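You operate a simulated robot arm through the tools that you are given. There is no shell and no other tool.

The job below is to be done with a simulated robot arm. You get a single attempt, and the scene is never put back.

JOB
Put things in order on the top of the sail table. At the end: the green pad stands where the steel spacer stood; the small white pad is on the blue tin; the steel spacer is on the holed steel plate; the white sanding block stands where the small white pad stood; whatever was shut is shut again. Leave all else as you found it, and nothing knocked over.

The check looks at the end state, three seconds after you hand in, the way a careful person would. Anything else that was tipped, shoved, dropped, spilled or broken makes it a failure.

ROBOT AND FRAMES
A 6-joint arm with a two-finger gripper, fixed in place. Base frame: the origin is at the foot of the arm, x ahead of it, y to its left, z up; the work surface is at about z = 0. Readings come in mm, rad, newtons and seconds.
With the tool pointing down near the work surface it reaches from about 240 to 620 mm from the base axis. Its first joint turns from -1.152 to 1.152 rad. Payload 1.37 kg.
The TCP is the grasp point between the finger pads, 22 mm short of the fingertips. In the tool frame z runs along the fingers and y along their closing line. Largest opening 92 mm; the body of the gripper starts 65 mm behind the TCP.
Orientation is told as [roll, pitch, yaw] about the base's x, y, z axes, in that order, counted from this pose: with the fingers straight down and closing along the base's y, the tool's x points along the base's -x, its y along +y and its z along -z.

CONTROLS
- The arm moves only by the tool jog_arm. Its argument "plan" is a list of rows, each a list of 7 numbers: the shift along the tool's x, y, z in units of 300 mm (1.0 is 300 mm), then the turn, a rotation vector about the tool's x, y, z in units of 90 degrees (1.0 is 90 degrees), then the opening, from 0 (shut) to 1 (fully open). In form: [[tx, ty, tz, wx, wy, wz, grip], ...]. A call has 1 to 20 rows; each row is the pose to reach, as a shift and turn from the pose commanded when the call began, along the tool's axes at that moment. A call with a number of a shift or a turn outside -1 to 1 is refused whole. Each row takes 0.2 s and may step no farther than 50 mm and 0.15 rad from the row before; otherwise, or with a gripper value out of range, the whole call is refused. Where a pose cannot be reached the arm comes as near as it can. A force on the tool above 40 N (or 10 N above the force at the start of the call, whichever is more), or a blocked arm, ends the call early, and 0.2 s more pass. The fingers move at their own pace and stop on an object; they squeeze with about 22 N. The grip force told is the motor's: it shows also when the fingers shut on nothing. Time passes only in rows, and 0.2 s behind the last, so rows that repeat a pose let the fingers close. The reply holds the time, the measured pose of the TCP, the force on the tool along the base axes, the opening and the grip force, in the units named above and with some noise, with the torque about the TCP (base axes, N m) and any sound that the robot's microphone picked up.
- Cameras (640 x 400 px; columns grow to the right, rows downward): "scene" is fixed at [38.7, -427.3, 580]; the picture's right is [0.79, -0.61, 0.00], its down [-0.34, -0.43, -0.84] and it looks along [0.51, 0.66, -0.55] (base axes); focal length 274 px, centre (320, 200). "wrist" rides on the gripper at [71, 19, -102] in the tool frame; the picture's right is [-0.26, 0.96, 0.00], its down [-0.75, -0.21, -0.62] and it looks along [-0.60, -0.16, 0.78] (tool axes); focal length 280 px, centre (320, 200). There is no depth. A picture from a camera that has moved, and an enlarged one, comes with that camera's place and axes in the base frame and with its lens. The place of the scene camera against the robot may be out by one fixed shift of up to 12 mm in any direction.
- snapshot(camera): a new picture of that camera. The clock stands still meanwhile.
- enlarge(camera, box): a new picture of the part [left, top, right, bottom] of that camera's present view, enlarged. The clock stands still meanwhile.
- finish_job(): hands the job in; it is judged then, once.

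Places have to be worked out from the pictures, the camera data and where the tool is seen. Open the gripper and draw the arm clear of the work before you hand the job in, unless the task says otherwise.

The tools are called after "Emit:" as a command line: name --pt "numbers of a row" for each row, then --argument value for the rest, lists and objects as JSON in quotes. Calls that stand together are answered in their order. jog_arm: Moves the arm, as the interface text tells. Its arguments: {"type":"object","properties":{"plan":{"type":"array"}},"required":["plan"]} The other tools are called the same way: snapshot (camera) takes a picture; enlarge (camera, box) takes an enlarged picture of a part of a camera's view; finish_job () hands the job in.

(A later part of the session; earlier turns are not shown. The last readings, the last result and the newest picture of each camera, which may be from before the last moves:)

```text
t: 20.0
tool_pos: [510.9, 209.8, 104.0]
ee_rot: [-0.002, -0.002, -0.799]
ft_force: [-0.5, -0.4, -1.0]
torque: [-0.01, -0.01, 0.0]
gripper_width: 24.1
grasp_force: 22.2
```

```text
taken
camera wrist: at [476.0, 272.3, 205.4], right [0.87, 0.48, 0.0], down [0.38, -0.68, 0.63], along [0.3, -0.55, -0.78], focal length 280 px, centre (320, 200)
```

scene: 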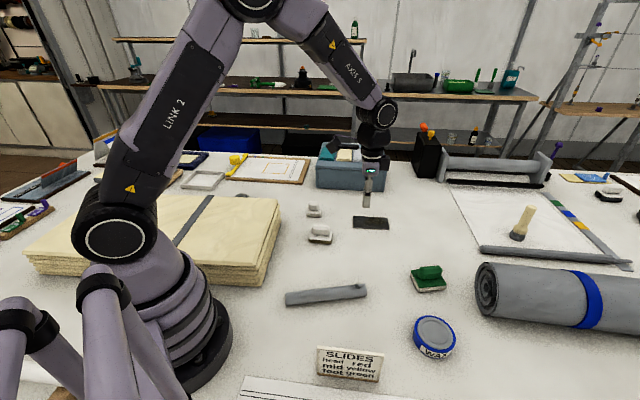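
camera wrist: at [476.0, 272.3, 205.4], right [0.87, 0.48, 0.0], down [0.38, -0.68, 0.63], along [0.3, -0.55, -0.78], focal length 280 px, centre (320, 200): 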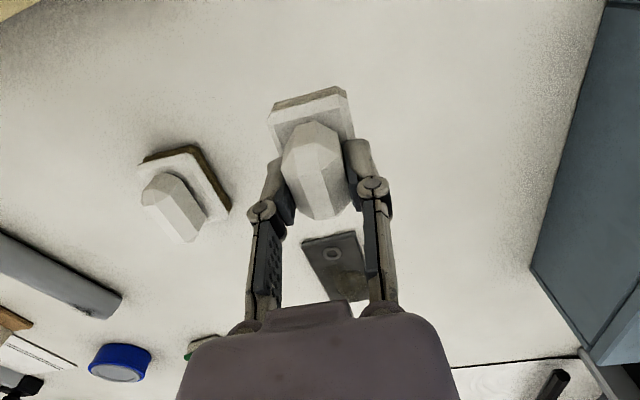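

Held securely. I carry it at height towards the tin in moderate steps.

Emit:
jog_arm --pt "0 0 -0.06 0 0 0 0" --pt "0 0 -0.13 0 0 0 0" --pt "-0.03 -0.039 -0.187 0 0 0 0" --pt "-0.08 -0.106 -0.187 0 0 0 0" --pt "-0.15 -0.198 -0.187 0 0 0 0" --pt "-0.22 -0.29 -0.187 0 0 0 0" --pt "-0.29 -0.382 -0.187 0 0 0 0" --pt "-0.36 -0.475 -0.187 0 0 0 0" --pt "-0.43 -0.567 -0.187 0 0 0 0" --pt "-0.49 -0.646 -0.187 0 0 0 0" --pt "-0.525 -0.692 -0.187 0 0 0 0" --pt "-0.538 -0.709 -0.187 0 0 0 0"

Emit:
jog_arm --pt "-0.03 -0.039 0 0 0 0 0" --pt "-0.08 -0.106 0 0 0 0 0" --pt "-0.15 -0.198 0 0 0 0 0" --pt "-0.22 -0.29 0 0 0 0 0" --pt "-0.29 -0.382 0 0 0 0 0" --pt "-0.36 -0.475 0 0 0 0 0" --pt "-0.43 -0.567 0 0 0 0 0" --pt "-0.49 -0.646 0 0 0 0 0" --pt "-0.525 -0.692 0 0 0 0 0" --pt "-0.538 -0.709 0 0 0 0 0"

Emit:
snapshot --camera "wrist"

Emit:
enlarge --camera "scene" --box '[360, 230, 520, 360]'

```text
t: 22.6
tool_pos: [471.5, -53.8, 158.2]
ee_rot: [-0.001, -0.002, -0.799]
ft_force: [-0.2, -0.1, -0.7]
torque: [0.01, 0.0, -0.01]
gripper_width: 24.1
grasp_force: 21.6
```

```text
t: 24.8
tool_pos: [429.7, -319.0, 159.3]
ee_rot: [-0.001, -0.002, -0.8]
ft_force: [0.2, 0.5, -0.5]
torque: [-0.01, 0.02, 0.01]
gripper_width: 24.4
grasp_force: 22.1
```

```text
taken
camera wrist: at [396.0, -256.4, 260.9], right [0.87, 0.48, 0.0], down [0.38, -0.68, 0.63], along [0.3, -0.55, -0.78], focal length 280 px, centre (320, 200)
```

wrist: 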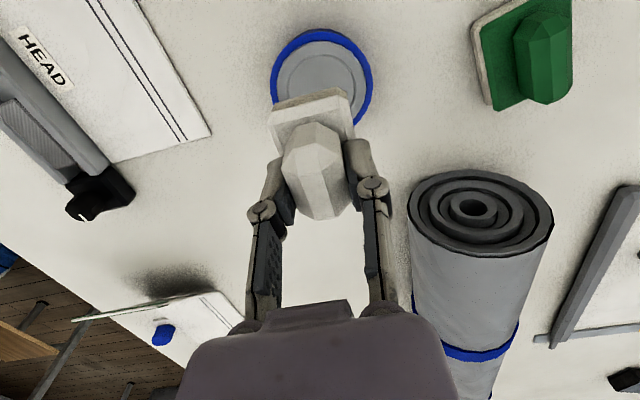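

```text
3.08 times, centred on (440, 295) of scene
camera zoom: at [38.7, -427.3, 580.0], right [0.79, -0.61, 0.0], down [-0.34, -0.43, -0.84], along [0.51, 0.66, -0.55], focal length 844 px, centre (-49, -92)
```

zoom: 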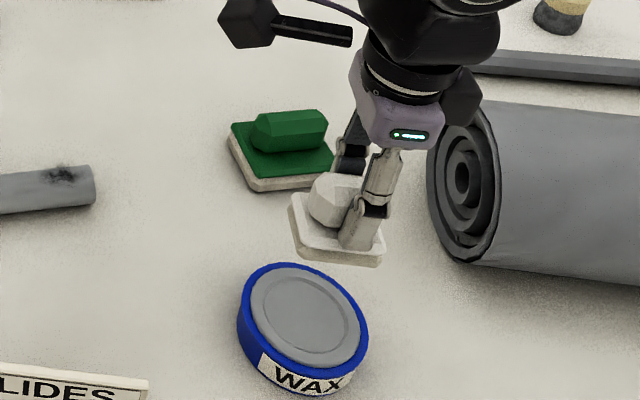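

The tin lies right under the pad: the column matches and the forward distance is within 2 mm. I lower to just above the lid.

Emit:
jog_arm --pt "0 0 0.04 0 0 0 0" --pt "0 0 0.1 0 0 0 0" --pt "0 0 0.16 0 0 0 0" --pt "0 0 0.21 0 0 0 0" --pt "0 0 0.245 0 0 0 0" --pt "0 0 0.26 0 0 0 0" --pt "0 0 0.26 0 0 0 0"

Emit:
enlarge --camera "scene" --box '[380, 250, 500, 360]'

Emit:
snapshot --camera "wrist"

```text
t: 26.4
tool_pos: [429.9, -318.3, 80.6]
ee_rot: [-0.001, -0.002, -0.801]
ft_force: [-0.5, 0.1, -0.8]
torque: [0.03, 0.03, 0.03]
gripper_width: 24.2
grasp_force: 22.3
```

```text
3.64 times, centred on (440, 305) of scene
camera zoom: at [38.7, -427.3, 580.0], right [0.79, -0.61, 0.0], down [-0.34, -0.43, -0.84], along [0.51, 0.66, -0.55], focal length 997 px, centre (-116, -182)
```

zoom: 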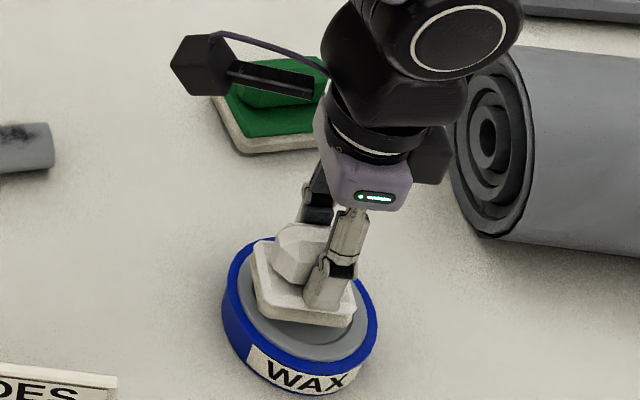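

```text
taken
camera wrist: at [395.0, -255.4, 182.8], right [0.87, 0.48, 0.0], down [0.38, -0.68, 0.63], along [0.3, -0.55, -0.78], focal length 280 px, centre (320, 200)
```

wrist: 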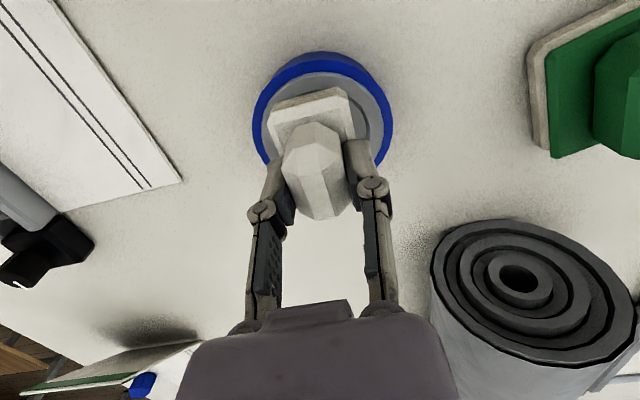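

Nicely centred. I lower in small steps until the pad touches the lid.

Emit:
jog_arm --pt "0 0 0.007 0 0 0 0" --pt "0 0 0.014 0 0 0 0" --pt "0 0 0.02 0 0 0 0" --pt "0 0 0.02 0 0 0 0"

```text
t: 27.4
tool_pos: [430.5, -316.9, 76.8]
ee_rot: [-0.001, -0.001, -0.798]
ft_force: [-5.7, 2.4, 19.0]
torque: [0.24, 0.28, 0.03]
gripper_width: 24.4
grasp_force: 21.7
```

Contact at 19 N. I ease up by about 1 mm, then open partway and rise straight up.

Emit:
jog_arm --pt "0 0 -0.005 0 0 0 0" --pt "0 0 -0.005 0 0 0 0.35" --pt "0 0 -0.005 0 0 0 0.5" --pt "0 0 -0.005 0 0 0 0.55" --pt "0 0 -0.005 0 0 0 0.55" --pt "0 0 -0.05 0 0 0 0.55" --pt "0 0 -0.13 0 0 0 0.55" --pt "0 0 -0.25 0 0 0 0.7" --pt "0 0 -0.35 0 0 0 0.9"

Emit:
snapshot --camera "wrist"

Emit:
snapshot --camera "scene"

Emit:
enlarge --camera "scene" --box '[380, 250, 500, 360]'

Emit:
enlarge --camera "wrist" --box '[440, 0, 560, 100]'

```text
t: 29.4
tool_pos: [429.4, -318.1, 181.5]
ee_rot: [-0.002, 0.0, -0.801]
ft_force: [0.1, -0.5, 0.0]
torque: [0.02, 0.02, 0.01]
gripper_width: 82.8
grasp_force: 0.0
```

```text
taken
camera wrist: at [394.7, -255.5, 282.0], right [0.87, 0.48, 0.0], down [0.38, -0.68, 0.63], along [0.3, -0.55, -0.78], focal length 280 px, centre (320, 200)
```

wrist: 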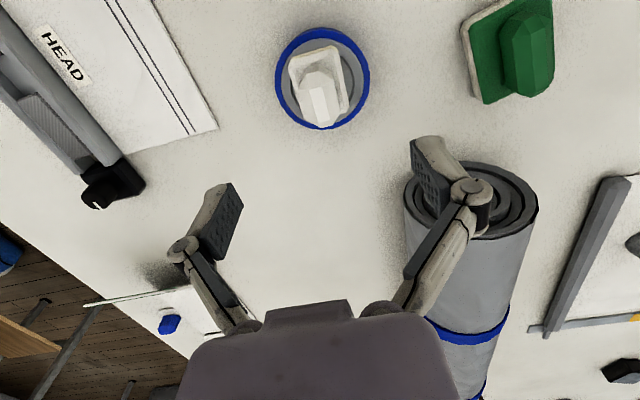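

```text
taken
```

scene: 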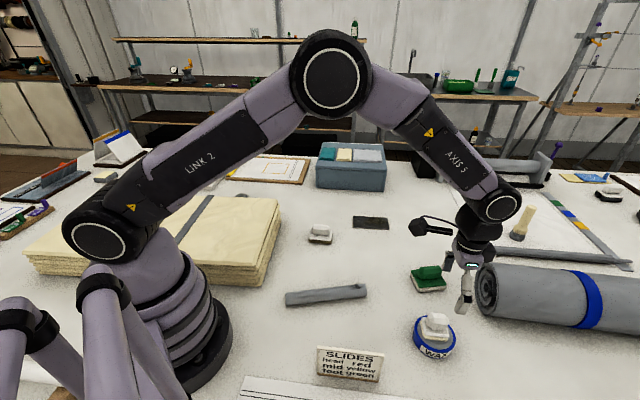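

```text
3.64 times, centred on (440, 305) of scene
camera zoom: at [38.7, -427.3, 580.0], right [0.79, -0.61, 0.0], down [-0.34, -0.43, -0.84], along [0.51, 0.66, -0.55], focal length 997 px, centre (-116, -182)
```

zoom: 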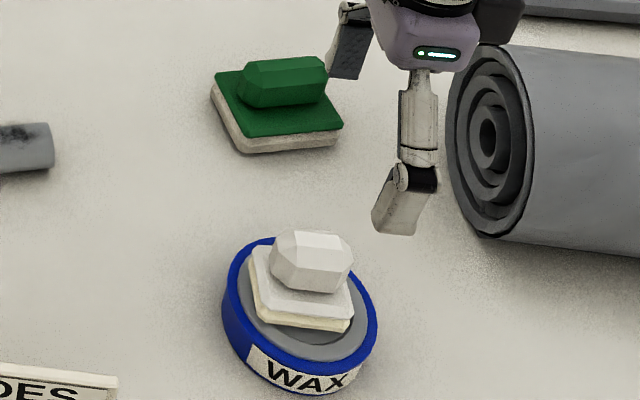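

```text
4.00 times, centred on (500, 50) of wrist
camera zoom: at [394.7, -255.5, 282.0], right [0.87, 0.48, 0.0], down [0.38, -0.68, 0.63], along [0.3, -0.55, -0.78], focal length 1122 px, centre (-400, 800)
```

zoom: 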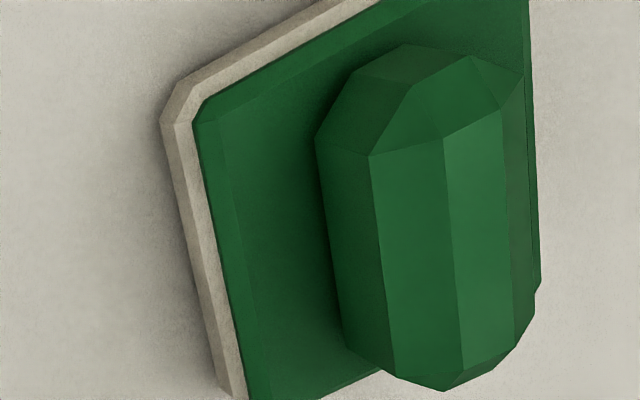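

The small pad sits squarely on the tin. Next I go above the sanding block at about (448, 90).

Emit:
jog_arm --pt "0.103 0.11 0 0 0 0 1" --pt "0.207 0.22 0 0 0 0 1" --pt "0.311 0.33 0 0 0 0 1" --pt "0.414 0.44 0.01 0 0 0 1" --pt "0.518 0.55 0.03 0 0 0 1" --pt "0.622 0.66 0.05 0 0 0 1" --pt "0.725 0.77 0.07 0 0 0 1" --pt "0.829 0.88 0.09 0 0 0 1" --pt "0.933 0.991 0.105 0 0 0 1"

Emit:
snapshot --camera "wrist"

Emit:
enlarge --camera "wrist" --box '[264, 20, 384, 140]'

```text
t: 31.4
tool_pos: [445.9, 90.5, 147.8]
ee_rot: [-0.001, -0.001, -0.8]
ft_force: [0.5, 0.6, 0.0]
torque: [-0.01, 0.01, -0.01]
gripper_width: 92.2
grasp_force: 0.1
```

```text
taken
camera wrist: at [411.5, 153.2, 249.5], right [0.88, 0.48, 0.0], down [0.38, -0.68, 0.63], along [0.3, -0.55, -0.78], focal length 280 px, centre (320, 200)
```

wrist: 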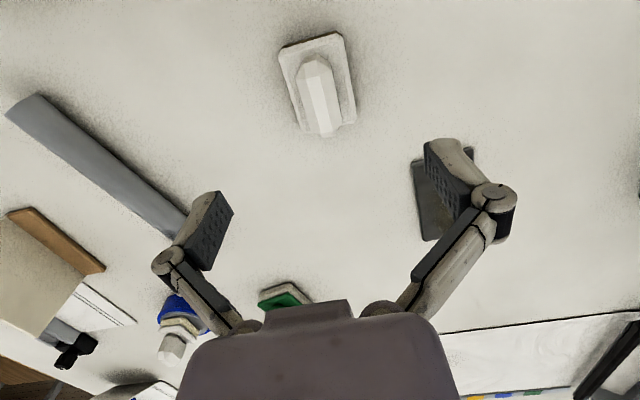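

```text
3.33 times, centred on (324, 80) of wrist
camera zoom: at [411.5, 153.2, 249.5], right [0.88, 0.48, 0.0], down [0.38, -0.68, 0.63], along [0.3, -0.55, -0.78], focal length 935 px, centre (307, 600)
```

zoom: 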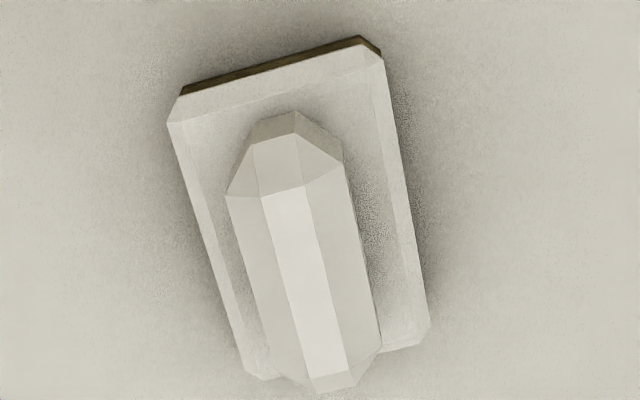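

The handle is directly below the tool. I descend around it and narrow the fingers.

Emit:
jog_arm --pt "0 0 0.12 0 0 0 1" --pt "0 0 0.24 0 0 0 0.8" --pt "0 0 0.31 0 0 0 0.5" --pt "0 0 0.337 0 0 0 0.36" --pt "0 0 0.337 0 0 0 0.36" --pt "0 0 0.337 0 0 0 0.36"

Emit:
snapshot --camera "wrist"

Emit:
enlarge --camera "scene" --box '[280, 200, 360, 250]'

```text
t: 32.8
tool_pos: [448.4, 89.1, 47.4]
ee_rot: [0.0, -0.001, -0.8]
ft_force: [-0.9, 0.7, 0.2]
torque: [-0.01, -0.02, -0.01]
gripper_width: 33.0
grasp_force: 0.0
```

```text
taken
camera wrist: at [413.6, 152.2, 148.3], right [0.87, 0.48, 0.0], down [0.38, -0.68, 0.63], along [0.3, -0.55, -0.78], focal length 280 px, centre (320, 200)
```

wrist: 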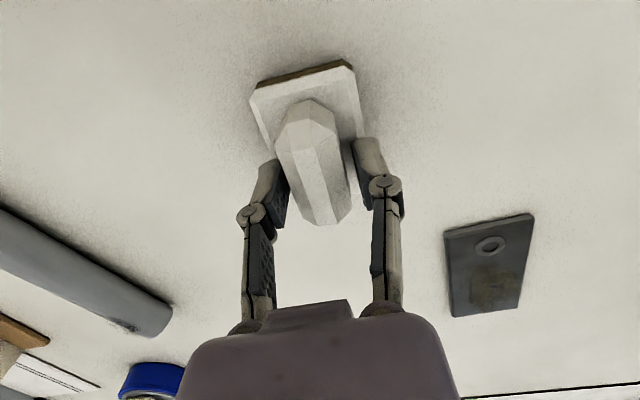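

```text
8.00 times, centred on (320, 225) of scene
camera zoom: at [38.7, -427.3, 580.0], right [0.79, -0.61, 0.0], down [-0.34, -0.43, -0.84], along [0.51, 0.66, -0.55], focal length 2194 px, centre (320, 0)
```

zoom: 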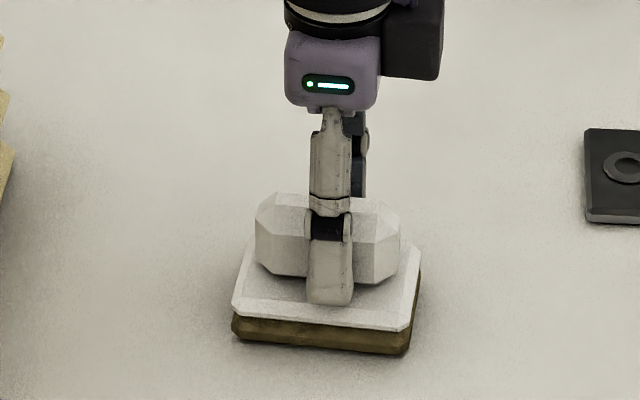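

I feel down for the block's plate in small steps.

Emit:
jog_arm --pt "0 0 0.005 0 0 0 0.36" --pt "0 0 0.01 0 0 0 0.36" --pt "0 0 0.014 0 0 0 0.36" --pt "0 0 0.014 0 0 0 0.36"

```text
t: 33.8
tool_pos: [447.7, 89.6, 43.2]
ee_rot: [-0.001, -0.002, -0.801]
ft_force: [-0.5, 0.2, 1.6]
torque: [0.0, -0.03, 0.01]
gripper_width: 33.3
grasp_force: 0.1
```

That's low enough: the tips are near the plate. I close and do a slow test lift.

Emit:
jog_arm --pt "0 0 0.0 0 0 0 0.2" --pt "0 0 0.0 0 0 0 0" --pt "0 0 0 0 0 0 0" --pt "0 0 0 0 0 0 0" --pt "0 0 0 0 0 0 0"

Emit:
jog_arm --pt "0 0 -0.004 0 0 0 0" --pt "0 0 -0.008 0 0 0 0" --pt "0 0 -0.012 0 0 0 0" --pt "0 0 -0.016 0 0 0 0" --pt "0 0 -0.025 0 0 0 0" --pt "0 0 -0.035 0 0 0 0"

Emit:
enlarge --camera "scene" --box '[280, 200, 360, 250]'

```text
t: 35.0
tool_pos: [449.0, 89.6, 42.1]
ee_rot: [0.0, -0.001, -0.799]
ft_force: [0.6, -1.7, 15.0]
torque: [-0.01, -0.02, -0.02]
gripper_width: 24.3
grasp_force: 22.2
```

```text
t: 36.4
tool_pos: [448.7, 89.1, 54.3]
ee_rot: [-0.001, 0.0, -0.799]
ft_force: [0.2, -0.6, 0.4]
torque: [0.0, 0.0, -0.02]
gripper_width: 24.1
grasp_force: 21.9
```

```text
8.00 times, centred on (320, 225) of scene
camera zoom: at [38.7, -427.3, 580.0], right [0.79, -0.61, 0.0], down [-0.34, -0.43, -0.84], along [0.51, 0.66, -0.55], focal length 2194 px, centre (320, 0)
```

zoom: 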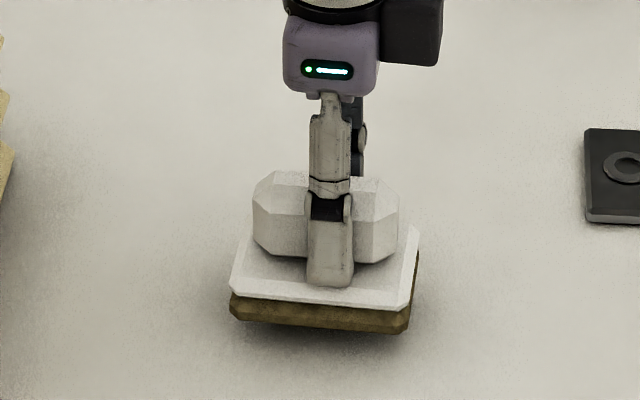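

Held. I lift and carry it to the small pad's original spot at about (518, 218).

Emit:
jog_arm --pt "0 0 -0.03 0 0 0 0" --pt "0 0 -0.08 0 0 0 0" --pt "0.01 0.033 -0.13 0 0 0 0" --pt "0.035 0.113 -0.15 0 0 0 0" --pt "0.065 0.211 -0.15 0 0 0 0" --pt "0.095 0.308 -0.15 0 0 0 0" --pt "0.12 0.389 -0.15 0 0 0 0" --pt "0.137 0.444 -0.15 0 0 0 0" --pt "0.1437 0.466 -0.15 0 0 0 0" --pt "0.1437 0.466 -0.15 0 0 0 0"

Emit:
snapshot --camera "wrist"

Emit:
enlarge --camera "scene" --box '[270, 170, 350, 220]'

```text
t: 38.6
tool_pos: [518.2, 220.3, 99.1]
ee_rot: [-0.002, -0.002, -0.8]
ft_force: [0.2, 0.0, -0.6]
torque: [-0.02, -0.02, -0.02]
gripper_width: 24.3
grasp_force: 22.1
```

```text
taken
camera wrist: at [483.9, 281.2, 200.0], right [0.87, 0.48, 0.0], down [0.38, -0.68, 0.63], along [0.3, -0.55, -0.78], focal length 280 px, centre (320, 200)
```

wrist: 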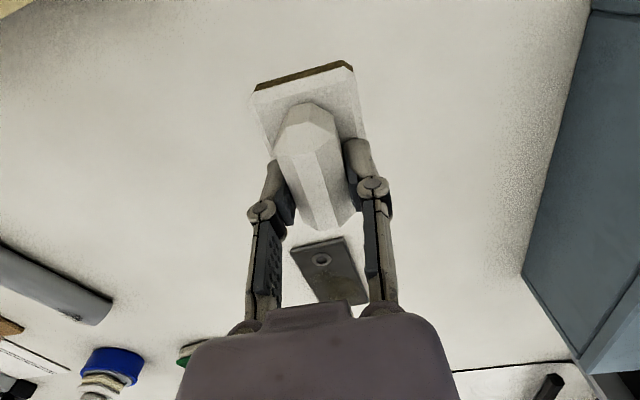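

```text
8.00 times, centred on (310, 195) of scene
camera zoom: at [38.7, -427.3, 580.0], right [0.79, -0.61, 0.0], down [-0.34, -0.43, -0.84], along [0.51, 0.66, -0.55], focal length 2194 px, centre (400, 240)
```

zoom: 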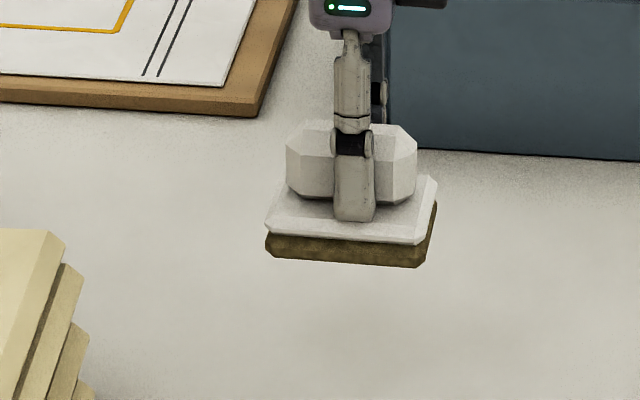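

I lower to just above the table and check the position reading again.

Emit:
jog_arm --pt "0 0 0.05 0 0 0 0" --pt "0 0 0.11 0 0 0 0" --pt "0 0 0.155 0 0 0 0" --pt "0 0 0.172 0 0 0 0" --pt "0 0 0.172 0 0 0 0"

Emit:
jog_arm --pt "0 0 0 0 0 0 0"

Emit:
jog_arm --pt "0 0 0 0 0 0 0"

Emit:
enlarge --camera "scene" --box '[270, 170, 350, 220]'

```text
t: 39.8
tool_pos: [519.1, 218.8, 48.6]
ee_rot: [-0.003, -0.002, -0.798]
ft_force: [-0.3, -0.4, -0.9]
torque: [0.0, 0.02, -0.02]
gripper_width: 24.1
grasp_force: 22.3
```

```text
t: 40.2
tool_pos: [518.3, 219.1, 49.1]
ee_rot: [-0.002, 0.0, -0.799]
ft_force: [-0.7, -0.3, -0.6]
torque: [-0.01, 0.02, -0.03]
gripper_width: 24.5
grasp_force: 21.7
```

```text
t: 40.6
tool_pos: [519.0, 219.0, 47.8]
ee_rot: [-0.003, -0.001, -0.798]
ft_force: [-0.3, 0.3, -1.0]
torque: [-0.01, -0.01, -0.01]
gripper_width: 24.0
grasp_force: 21.7
```

```text
8.00 times, centred on (310, 195) of scene
camera zoom: at [38.7, -427.3, 580.0], right [0.79, -0.61, 0.0], down [-0.34, -0.43, -0.84], along [0.51, 0.66, -0.55], focal length 2194 px, centre (400, 240)
```

zoom: 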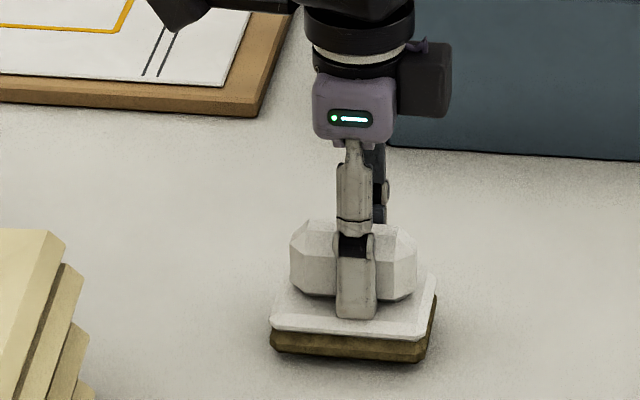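

Position (518.8, 219) matches the original spot within a couple of mm. I lower to contact.

Emit:
jog_arm --pt "0 0 0.007 0 0 0 0" --pt "0 0 0.014 0 0 0 0" --pt "0 0 0.018 0 0 0 0" --pt "0 0 0.018 0 0 0 0"

```text
t: 41.6
tool_pos: [519.4, 219.1, 43.6]
ee_rot: [-0.001, -0.003, -0.798]
ft_force: [-8.6, -3.4, 25.6]
torque: [-0.08, 0.24, -0.01]
gripper_width: 24.4
grasp_force: 21.9
```

Contact at 25 N: it's on the table. I ease off, open partway and rise.

Emit:
jog_arm --pt "0 0 -0.003 0 0 0 0" --pt "0 0 -0.004 0 0 0 0.3" --pt "0 0 -0.004 0 0 0 0.45" --pt "0 0 -0.004 0 0 0 0.55" --pt "0 0 -0.004 0 0 0 0.55" --pt "0 0 -0.05 0 0 0 0.55" --pt "0 0 -0.15 0 0 0 0.6" --pt "0 0 -0.3 0 0 0 1" --pt "0 0 -0.45 0 0 0 1"

Emit:
enlarge --camera "scene" --box '[270, 170, 350, 220]'

Emit:
snapshot --camera "wrist"

```text
t: 43.6
tool_pos: [517.4, 217.9, 178.1]
ee_rot: [0.0, 0.0, -0.8]
ft_force: [0.5, 0.2, 0.2]
torque: [-0.01, -0.04, 0.04]
gripper_width: 91.8
grasp_force: 0.1
```

```text
8.00 times, centred on (310, 195) of scene
camera zoom: at [38.7, -427.3, 580.0], right [0.79, -0.61, 0.0], down [-0.34, -0.43, -0.84], along [0.51, 0.66, -0.55], focal length 2194 px, centre (400, 240)
```

zoom: 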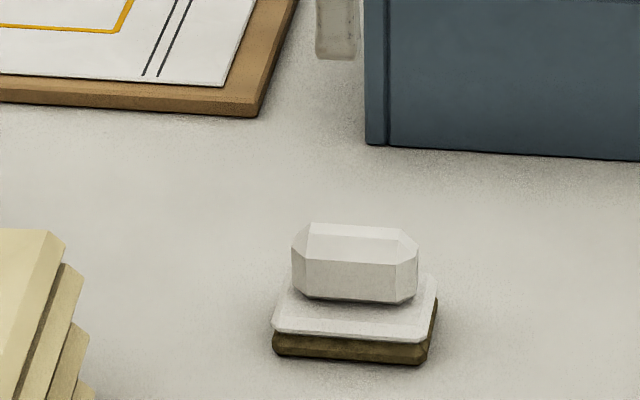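

```text
taken
camera wrist: at [482.8, 279.7, 280.1], right [0.87, 0.48, 0.0], down [0.38, -0.68, 0.63], along [0.3, -0.55, -0.78], focal length 280 px, centre (320, 200)
```

wrist: 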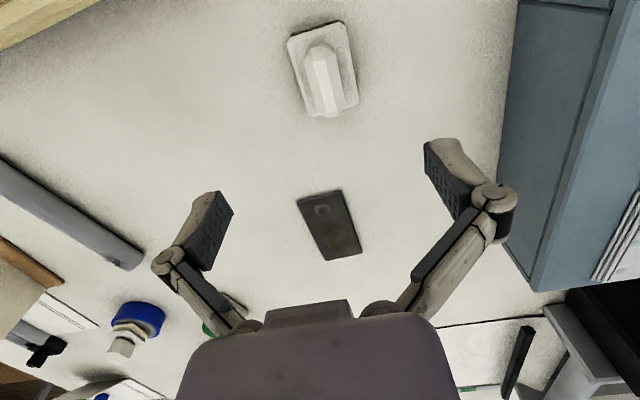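

The sanding block is in place, within a few mm. Next is the spacer: I move above it at about (330, 429), turning the closing line to run along the plywood's edge.

Emit:
jog_arm --pt "0.078 0.003 -0.03 0 0 -0.0825 1" --pt "0.157 0.007 -0.05 0 0 -0.165 1" --pt "0.235 0.01 -0.073 0 0 -0.2475 1" --pt "0.313 0.013 -0.073 0 0 -0.33 1" --pt "0.392 0.017 -0.073 0 0 -0.4125 1" --pt "0.47 0.02 -0.073 0 0 -0.495 1" --pt "0.548 0.023 -0.073 0 0 -0.5775 1" --pt "0.627 0.027 -0.073 0 0 -0.66 1" --pt "0.705 0.03 -0.073 0 0 -0.7425 1" --pt "0.783 0.033 -0.073 0 0 -0.825 1" --pt "0.862 0.037 -0.073 0 0 -0.9075 1" --pt "0.94 0.04 -0.073 0 0 -0.99 1"

Emit:
snapshot --camera "wrist"

Emit:
enlarge --camera "wrist" --box '[264, 40, 384, 160]'

Emit:
snapshot --camera "scene"

```text
t: 46.2
tool_pos: [329.3, 428.2, 198.1]
ee_rot: [-0.002, 0.001, 0.758]
ft_force: [0.4, -0.5, -0.1]
torque: [-0.01, 0.05, 0.0]
gripper_width: 92.1
grasp_force: 0.1
```

```text
taken
camera wrist: at [265.7, 392.1, 298.3], right [-0.47, 0.88, 0.0], down [0.69, 0.37, 0.62], along [0.55, 0.29, -0.78], focal length 280 px, centre (320, 200)
```

wrist: 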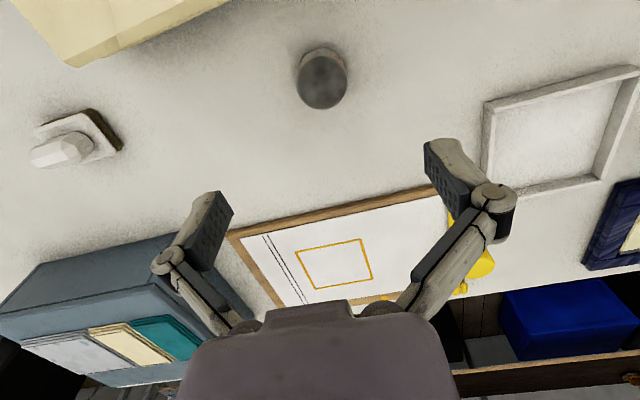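

```text
3.33 times, centred on (324, 100) of wrist
camera zoom: at [265.7, 392.1, 298.3], right [-0.47, 0.88, 0.0], down [0.69, 0.37, 0.62], along [0.55, 0.29, -0.78], focal length 935 px, centre (307, 533)
```

zoom: 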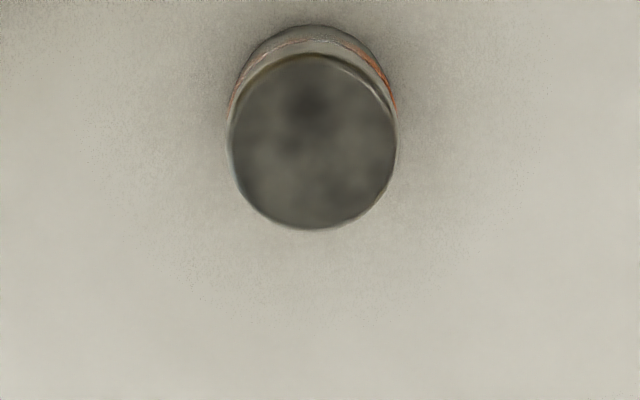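

```text
taken
```

scene: 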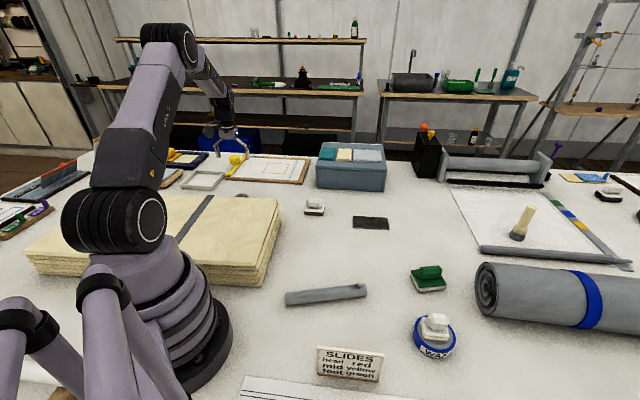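

The spacer's centre is (330.5, 428.6), height about 38, diameter about 45. I lower to z = 26, tips just above the table, and close.

Emit:
jog_arm --pt "0 0 0.14 0 0 0 1" --pt "0 0 0.28 0 0 0 1" --pt "0 0 0.42 0 0 0 1" --pt "0 0 0.52 0 0 0 1" --pt "0 0 0.57 0 0 0 1" --pt "0 0 0.57 0 0 0 0.75"

Emit:
snapshot --camera "wrist"

```text
t: 47.6
tool_pos: [330.1, 427.3, 27.5]
ee_rot: [-0.003, 0.0, 0.755]
ft_force: [0.9, 0.1, 0.9]
torque: [0.02, 0.02, -0.02]
gripper_width: 69.1
grasp_force: 0.1
```

```text
taken
camera wrist: at [267.2, 391.6, 128.4], right [-0.47, 0.88, 0.0], down [0.69, 0.37, 0.62], along [0.55, 0.29, -0.78], focal length 280 px, centre (320, 200)
```

wrist: 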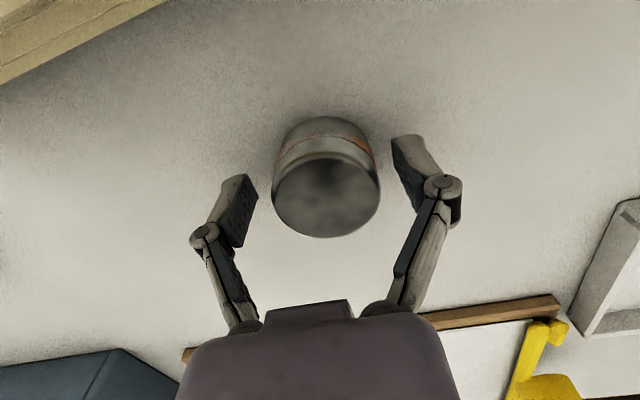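

The spacer is centred between the fingers, so I close and test-lift slowly.

Emit:
jog_arm --pt "0 0 0 0 0 0 0.5" --pt "0 0 0 0 0 0 0.2" --pt "0 0 0 0 0 0 0" --pt "0 0 0 0 0 0 0" --pt "0 0 0 0 0 0 0"

Emit:
jog_arm --pt "0 0 -0.004 0 0 0 0" --pt "0 0 -0.008 0 0 0 0" --pt "0 0 -0.012 0 0 0 0" --pt "0 0 -0.018 0 0 0 0" --pt "0 0 -0.025 0 0 0 0"

Emit:
snapshot --camera "wrist"

```text
t: 48.8
tool_pos: [330.9, 428.0, 27.5]
ee_rot: [-0.002, 0.002, 0.756]
ft_force: [-0.2, -0.1, 1.0]
torque: [0.01, -0.01, -0.03]
gripper_width: 46.7
grasp_force: 22.0
```

```text
t: 50.0
tool_pos: [331.1, 427.9, 35.1]
ee_rot: [-0.001, 0.002, 0.757]
ft_force: [-0.2, 0.4, -1.8]
torque: [0.0, 0.0, -0.02]
gripper_width: 46.3
grasp_force: 22.1
```

```text
taken
camera wrist: at [267.1, 391.7, 136.7], right [-0.47, 0.88, 0.0], down [0.69, 0.37, 0.62], along [0.55, 0.29, -0.78], focal length 280 px, centre (320, 200)
```

wrist: 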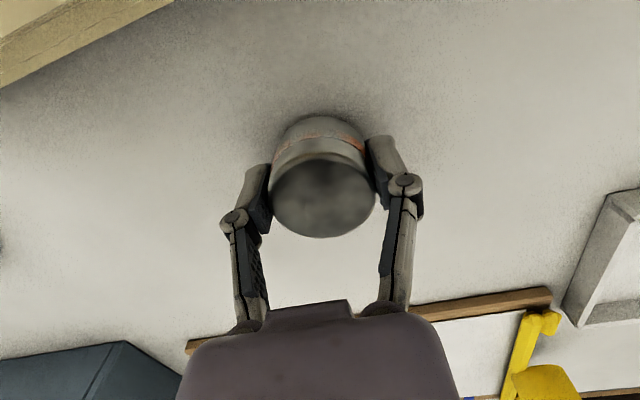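

The spacer is held (46 mm, light). I lift it and carry it towards the plate, whose centre I put at about (630, 48).

Emit:
jog_arm --pt "0 0 -0.04 0 0 0 0" --pt "0 0 -0.12 0 0 0 0" --pt "0 0 -0.22 0 0 0 0" --pt "0 0 -0.32 0 0 0 0" --pt "0 0 -0.42 0 0 0 0" --pt "0.005 -0.05 -0.42 0 0 0.03 0" --pt "0.014 -0.14 -0.42 0 0 0.08 0" --pt "0.024 -0.24 -0.42 0 0 0.14 0" --pt "0.034 -0.34 -0.42 0 0 0.2 0" --pt "0.044 -0.44 -0.42 0 0 0.26 0" --pt "0.054 -0.54 -0.42 0 0 0.32 0" --pt "0.064 -0.64 -0.42 0 0 0.38 0" --pt "0.073 -0.74 -0.42 0 0 0.42 0" --pt "0.079 -0.796 -0.42 0 0 0.431 0"

Emit:
snapshot --camera "wrist"

```text
t: 53.0
tool_pos: [477.7, 238.2, 160.6]
ee_rot: [-0.003, -0.001, 0.078]
ft_force: [-0.3, 0.4, -1.3]
torque: [0.01, -0.01, 0.0]
gripper_width: 46.7
grasp_force: 21.7
```

```text
taken
camera wrist: at [407.2, 249.6, 262.5], right [0.19, 0.98, 0.0], down [0.77, -0.14, 0.63], along [0.61, -0.12, -0.78], focal length 280 px, centre (320, 200)
```

wrist: 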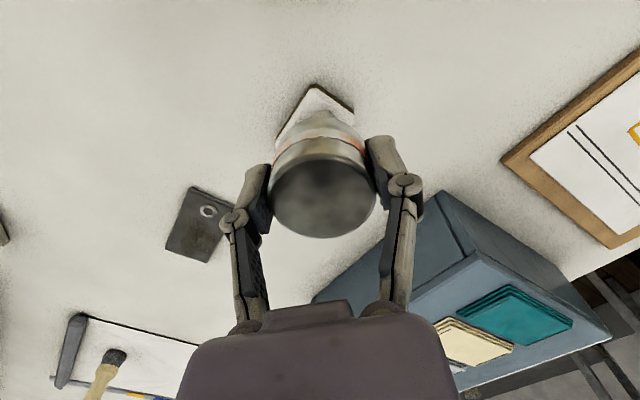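

Still held. I go on to above the plate at the same height.

Emit:
jog_arm --pt "-0.02 -0.03 0 0 0 0 0" --pt "-0.065 -0.1 0 0 0 0 0" --pt "-0.13 -0.2 0 0 0 0 0" --pt "-0.196 -0.3 0 0 0 0 0" --pt "-0.262 -0.4 0 0 0 0 0" --pt "-0.327 -0.5 0 0 0 0 0" --pt "-0.379 -0.58 0 0 0 0 0" --pt "-0.412 -0.63 0 0 0 0 0" --pt "-0.432 -0.66 0 0 0 0 0" --pt "-0.438 -0.67 0 0 0 0 0"

Emit:
snapshot --camera "wrist"

Emit:
enlarge --camera "scene" --box '[330, 170, 430, 240]'

```text
t: 55.2
tool_pos: [622.6, 47.8, 161.7]
ee_rot: [-0.003, 0.0, 0.078]
ft_force: [-0.2, -0.3, -2.1]
torque: [0.03, 0.03, 0.05]
gripper_width: 46.5
grasp_force: 22.2
```

```text
taken
camera wrist: at [551.3, 60.1, 263.3], right [0.19, 0.98, 0.0], down [0.77, -0.14, 0.62], along [0.61, -0.12, -0.78], focal length 280 px, centre (320, 200)
```

wrist: 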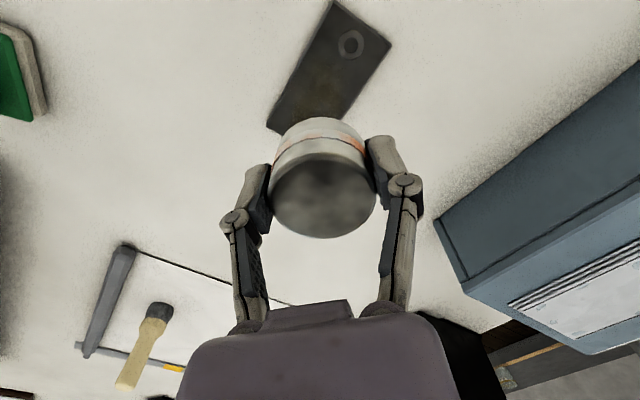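

```text
5.71 times, centred on (380, 205) of scene
camera zoom: at [38.7, -427.3, 580.0], right [0.79, -0.61, 0.0], down [-0.34, -0.43, -0.84], along [0.51, 0.66, -0.55], focal length 1567 px, centre (-23, 171)
```

zoom: 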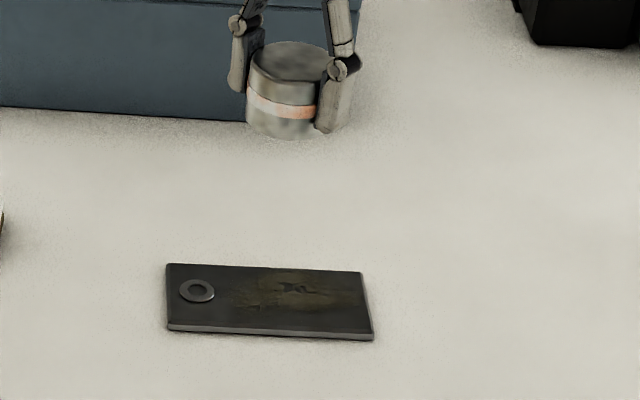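

The arm reaches. I lower to about 10 mm above the plate with a small outward correction and check.

Emit:
jog_arm --pt "-0.0103 0.0043 0.03 0 0 0 0" --pt "-0.0103 0.0043 0.1 0 0 0 0" --pt "-0.0103 0.0043 0.2 0 0 0 0" --pt "-0.0103 0.0043 0.29 0 0 0 0" --pt "-0.0103 0.0043 0.36 0 0 0 0" --pt "-0.0103 0.0043 0.39 0 0 0 0" --pt "-0.0103 0.0043 0.39 0 0 0 0"

Emit:
jog_arm --pt "0 0 0 0 0 0 0"

Emit:
snapshot --camera "wrist"

Emit:
enlarge --camera "scene" --box '[330, 180, 410, 240]'

```text
t: 56.8
tool_pos: [626.4, 49.1, 43.5]
ee_rot: [-0.001, 0.0, 0.079]
ft_force: [0.2, -0.3, -2.3]
torque: [-0.03, 0.01, -0.01]
gripper_width: 46.4
grasp_force: 22.0
```

```text
t: 57.2
tool_pos: [626.5, 49.3, 43.8]
ee_rot: [-0.001, 0.0, 0.078]
ft_force: [0.5, -0.4, -2.0]
torque: [0.01, 0.0, 0.02]
gripper_width: 46.7
grasp_force: 21.7
```

```text
taken
camera wrist: at [555.1, 61.4, 144.8], right [0.19, 0.98, 0.0], down [0.77, -0.14, 0.63], along [0.61, -0.12, -0.78], focal length 280 px, centre (320, 200)
```

wrist: 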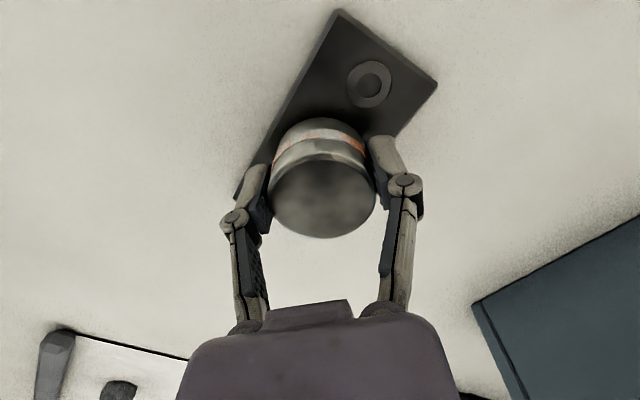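

```text
6.67 times, centred on (370, 210) of scene
camera zoom: at [38.7, -427.3, 580.0], right [0.79, -0.61, 0.0], down [-0.34, -0.43, -0.84], along [0.51, 0.66, -0.55], focal length 1828 px, centre (-13, 133)
```

zoom: 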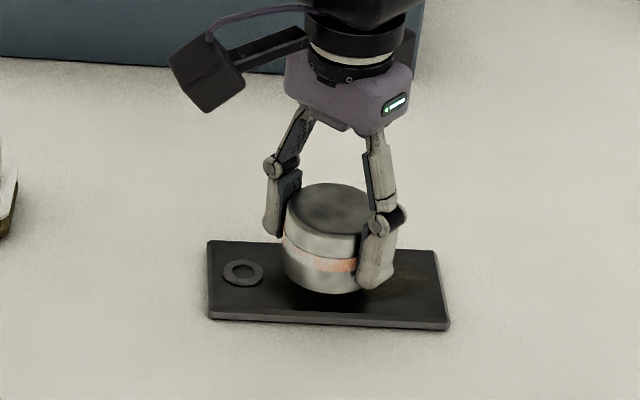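

The spacer is above the middle of the plate, clear of the raised ring. I lower until it touches.

Emit:
jog_arm --pt "0 0 0.01 0 0 0 0" --pt "0 0 0.02 0 0 0 0" --pt "0 0 0.028 0 0 0 0" --pt "0 0 0.028 0 0 0 0"

```text
t: 58.2
tool_pos: [626.2, 49.4, 35.0]
ee_rot: [-0.002, -0.001, 0.077]
ft_force: [-0.7, -0.3, 0.9]
torque: [0.02, 0.08, 0.01]
gripper_width: 46.3
grasp_force: 22.2
```

Emit:
jog_arm --pt "0 0 0.003 0 0 0 0" --pt "0 0 0.006 0 0 0 0" --pt "0 0 0.006 0 0 0 0"

```text
t: 59.0
tool_pos: [627.5, 50.3, 36.1]
ee_rot: [-0.001, -0.002, 0.079]
ft_force: [-4.5, 1.2, 15.8]
torque: [0.05, 0.04, 0.02]
gripper_width: 46.7
grasp_force: 21.5
```

The spacer is on the plate (15.8 N). I ease up slightly, open the fingers a little, and rise straight up.

Emit:
jog_arm --pt "0 0 -0.003 0 0 0 0" --pt "0 0 -0.003 0 0 0 0.6" --pt "0 0 -0.003 0 0 0 0.75" --pt "0 0 -0.003 0 0 0 0.75" --pt "0 0 -0.05 0 0 0 0.75" --pt "0 0 -0.15 0 0 0 0.75" --pt "0 0 -0.3 0 0 0 1" --pt "0 0 -0.45 0 0 0 1"

Emit:
snapshot --camera "wrist"

Emit:
enlarge --camera "scene" --box '[330, 180, 410, 240]'

```text
t: 60.8
tool_pos: [626.4, 52.0, 167.8]
ee_rot: [-0.003, 0.001, 0.079]
ft_force: [-0.3, 0.6, 0.2]
torque: [-0.03, 0.0, -0.02]
gripper_width: 92.1
grasp_force: 0.0
```

```text
taken
camera wrist: at [554.8, 63.0, 270.3], right [0.19, 0.98, 0.0], down [0.77, -0.14, 0.62], along [0.61, -0.12, -0.78], focal length 280 px, centre (320, 200)
```

wrist: 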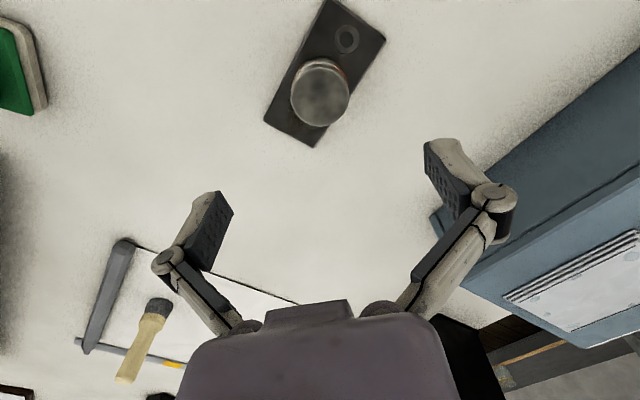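

```text
6.67 times, centred on (370, 210) of scene
camera zoom: at [38.7, -427.3, 580.0], right [0.79, -0.61, 0.0], down [-0.34, -0.43, -0.84], along [0.51, 0.66, -0.55], focal length 1828 px, centre (-13, 133)
```

zoom: 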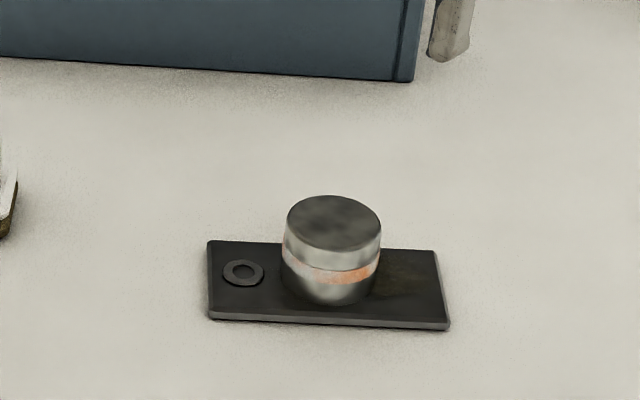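

The spacer stands flat on the plate, clear of the ring. Last is the green pad at about (564, -222), handle axis at about -31°; I move above it.

Emit:
jog_arm --pt "0.04 -0.127 0 0 0 0.057 1" --pt "0.08 -0.255 0 0 0 0.114 1" --pt "0.119 -0.382 0 0 0 0.171 1" --pt "0.159 -0.509 0 0 0 0.228 1" --pt "0.199 -0.637 0.005 0 0 0.285 1" --pt "0.238 -0.764 0.01 0 0 0.342 1" --pt "0.278 -0.891 0.02 0 0 0.399 1"

Emit:
snapshot --camera "wrist"

Emit:
enlarge --camera "wrist" --box '[260, 10, 390, 150]'

```text
t: 62.4
tool_pos: [565.2, -223.8, 165.3]
ee_rot: [-0.001, -0.001, -0.548]
ft_force: [-0.3, 0.3, -0.3]
torque: [-0.02, 0.05, 0.0]
gripper_width: 92.0
grasp_force: 0.0
```

```text
taken
camera wrist: at [516.0, -172.0, 265.9], right [0.73, 0.69, 0.0], down [0.54, -0.57, 0.63], along [0.43, -0.46, -0.78], focal length 280 px, centre (320, 200)
```

wrist: 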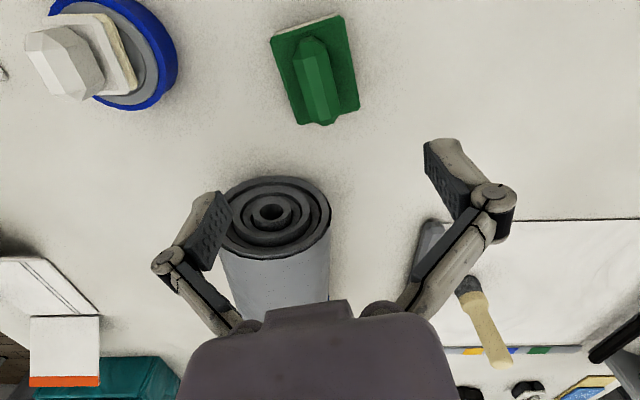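

```text
2.86 times, centred on (325, 80) of wrist
camera zoom: at [516.0, -172.0, 265.9], right [0.73, 0.69, 0.0], down [0.54, -0.57, 0.63], along [0.43, -0.46, -0.78], focal length 801 px, centre (306, 543)
```

zoom: 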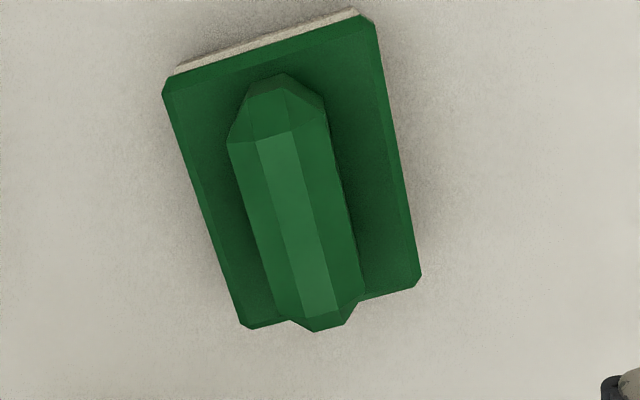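

The handle centre is about 6 mm nearer than the TCP, so I correct for that and descend around it.

Emit:
jog_arm --pt "0.0195 -0.0013 0.0 0 0 0.008 1" --pt "0.0195 -0.0013 0.12 0 0 0.008 1" --pt "0.0195 -0.0013 0.24 0 0 0.008 0.8" --pt "0.0195 -0.0013 0.33 0 0 0.008 0.6" --pt "0.0195 -0.0013 0.37 0 0 0.008 0.4" --pt "0.0195 -0.0013 0.37 0 0 0.008 0.4"

Emit:
snapshot --camera "wrist"

Emit:
enlarge --camera "scene" --box '[390, 235, 480, 305]'

```text
t: 63.8
tool_pos: [559.6, -218.9, 51.8]
ee_rot: [-0.003, -0.001, -0.561]
ft_force: [-0.1, 1.0, 0.0]
torque: [0.04, 0.04, -0.03]
gripper_width: 37.1
grasp_force: 0.0
```

```text
taken
camera wrist: at [510.1, -166.7, 153.4], right [0.74, 0.68, 0.0], down [0.53, -0.57, 0.63], along [0.42, -0.46, -0.78], focal length 280 px, centre (320, 200)
```

wrist: 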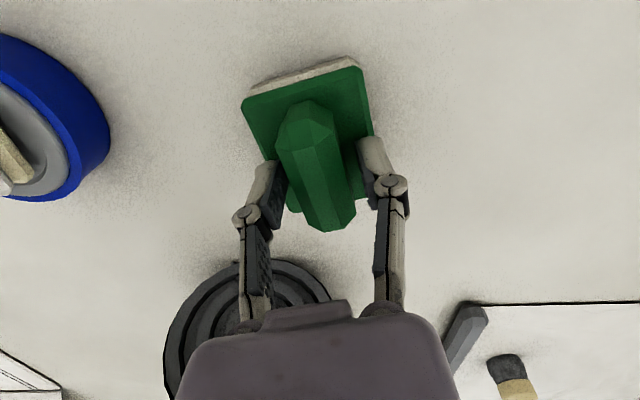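

```text
5.71 times, centred on (435, 270) of scene
camera zoom: at [38.7, -427.3, 580.0], right [0.79, -0.61, 0.0], down [-0.34, -0.43, -0.84], along [0.51, 0.66, -0.55], focal length 1567 px, centre (-337, -200)
```

zoom: 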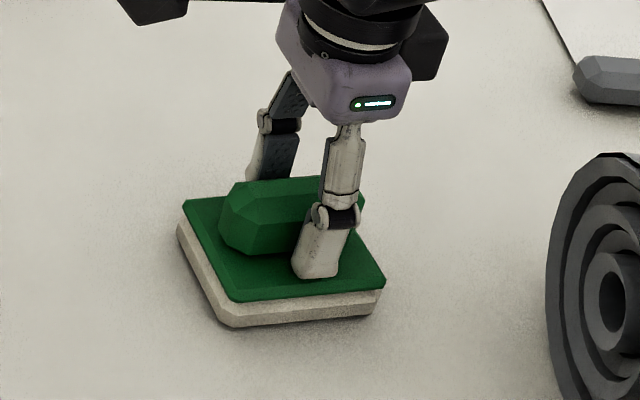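

I feel downward for the green plate.

Emit:
jog_arm --pt "0 0 0.006 0 0 0 0.38" --pt "0 0 0.012 0 0 0 0.38" --pt "0 0 0.012 0 0 0 0.38"

Emit:
jog_arm --pt "0 0 0.006 0 0 0 0.38" --pt "0 0 0.009 0 0 0 0.38" --pt "0 0 0.009 0 0 0 0.38"

```text
t: 64.6
tool_pos: [560.5, -220.4, 47.9]
ee_rot: [-0.003, -0.002, -0.56]
ft_force: [-0.1, 0.7, -0.3]
torque: [0.0, 0.02, 0.0]
gripper_width: 34.6
grasp_force: 0.1
```

```text
t: 65.4
tool_pos: [560.6, -221.3, 46.3]
ee_rot: [-0.002, -0.001, -0.561]
ft_force: [0.2, 0.6, 2.1]
torque: [0.01, -0.02, 0.01]
gripper_width: 35.4
grasp_force: 0.3
```

I'm near contact at z ≈ 46, so I close on the handle and do a slow test lift.

Emit:
jog_arm --pt "0 0 0.0 0 0 0 0.2" --pt "0 0 0.0 0 0 0 0" --pt "0 0 0 0 0 0 0" --pt "0 0 0 0 0 0 0" --pt "0 0 0 0 0 0 0"

Emit:
jog_arm --pt "0 0 -0.004 0 0 0 0" --pt "0 0 -0.008 0 0 0 0" --pt "0 0 -0.012 0 0 0 0" --pt "0 0 -0.016 0 0 0 0" --pt "0 0 -0.025 0 0 0 0" --pt "0 0 -0.035 0 0 0 0"

Emit:
enlarge --camera "scene" --box '[390, 235, 480, 305]'

```text
t: 66.6
tool_pos: [560.7, -219.5, 47.7]
ee_rot: [-0.002, -0.004, -0.561]
ft_force: [1.4, 1.3, 14.1]
torque: [0.0, -0.04, 0.06]
gripper_width: 24.2
grasp_force: 22.2
```

```text
t: 68.0
tool_pos: [560.6, -220.4, 57.0]
ee_rot: [-0.003, 0.0, -0.56]
ft_force: [1.4, 0.1, -1.7]
torque: [0.0, 0.02, -0.03]
gripper_width: 24.3
grasp_force: 21.6
```

```text
5.71 times, centred on (435, 270) of scene
camera zoom: at [38.7, -427.3, 580.0], right [0.79, -0.61, 0.0], down [-0.34, -0.43, -0.84], along [0.51, 0.66, -0.55], focal length 1567 px, centre (-337, -200)
```

zoom: 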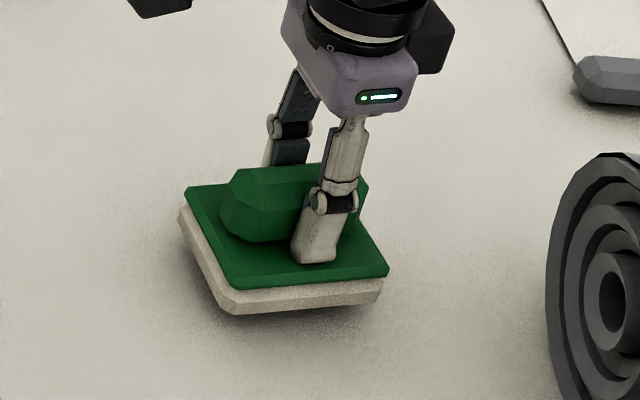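

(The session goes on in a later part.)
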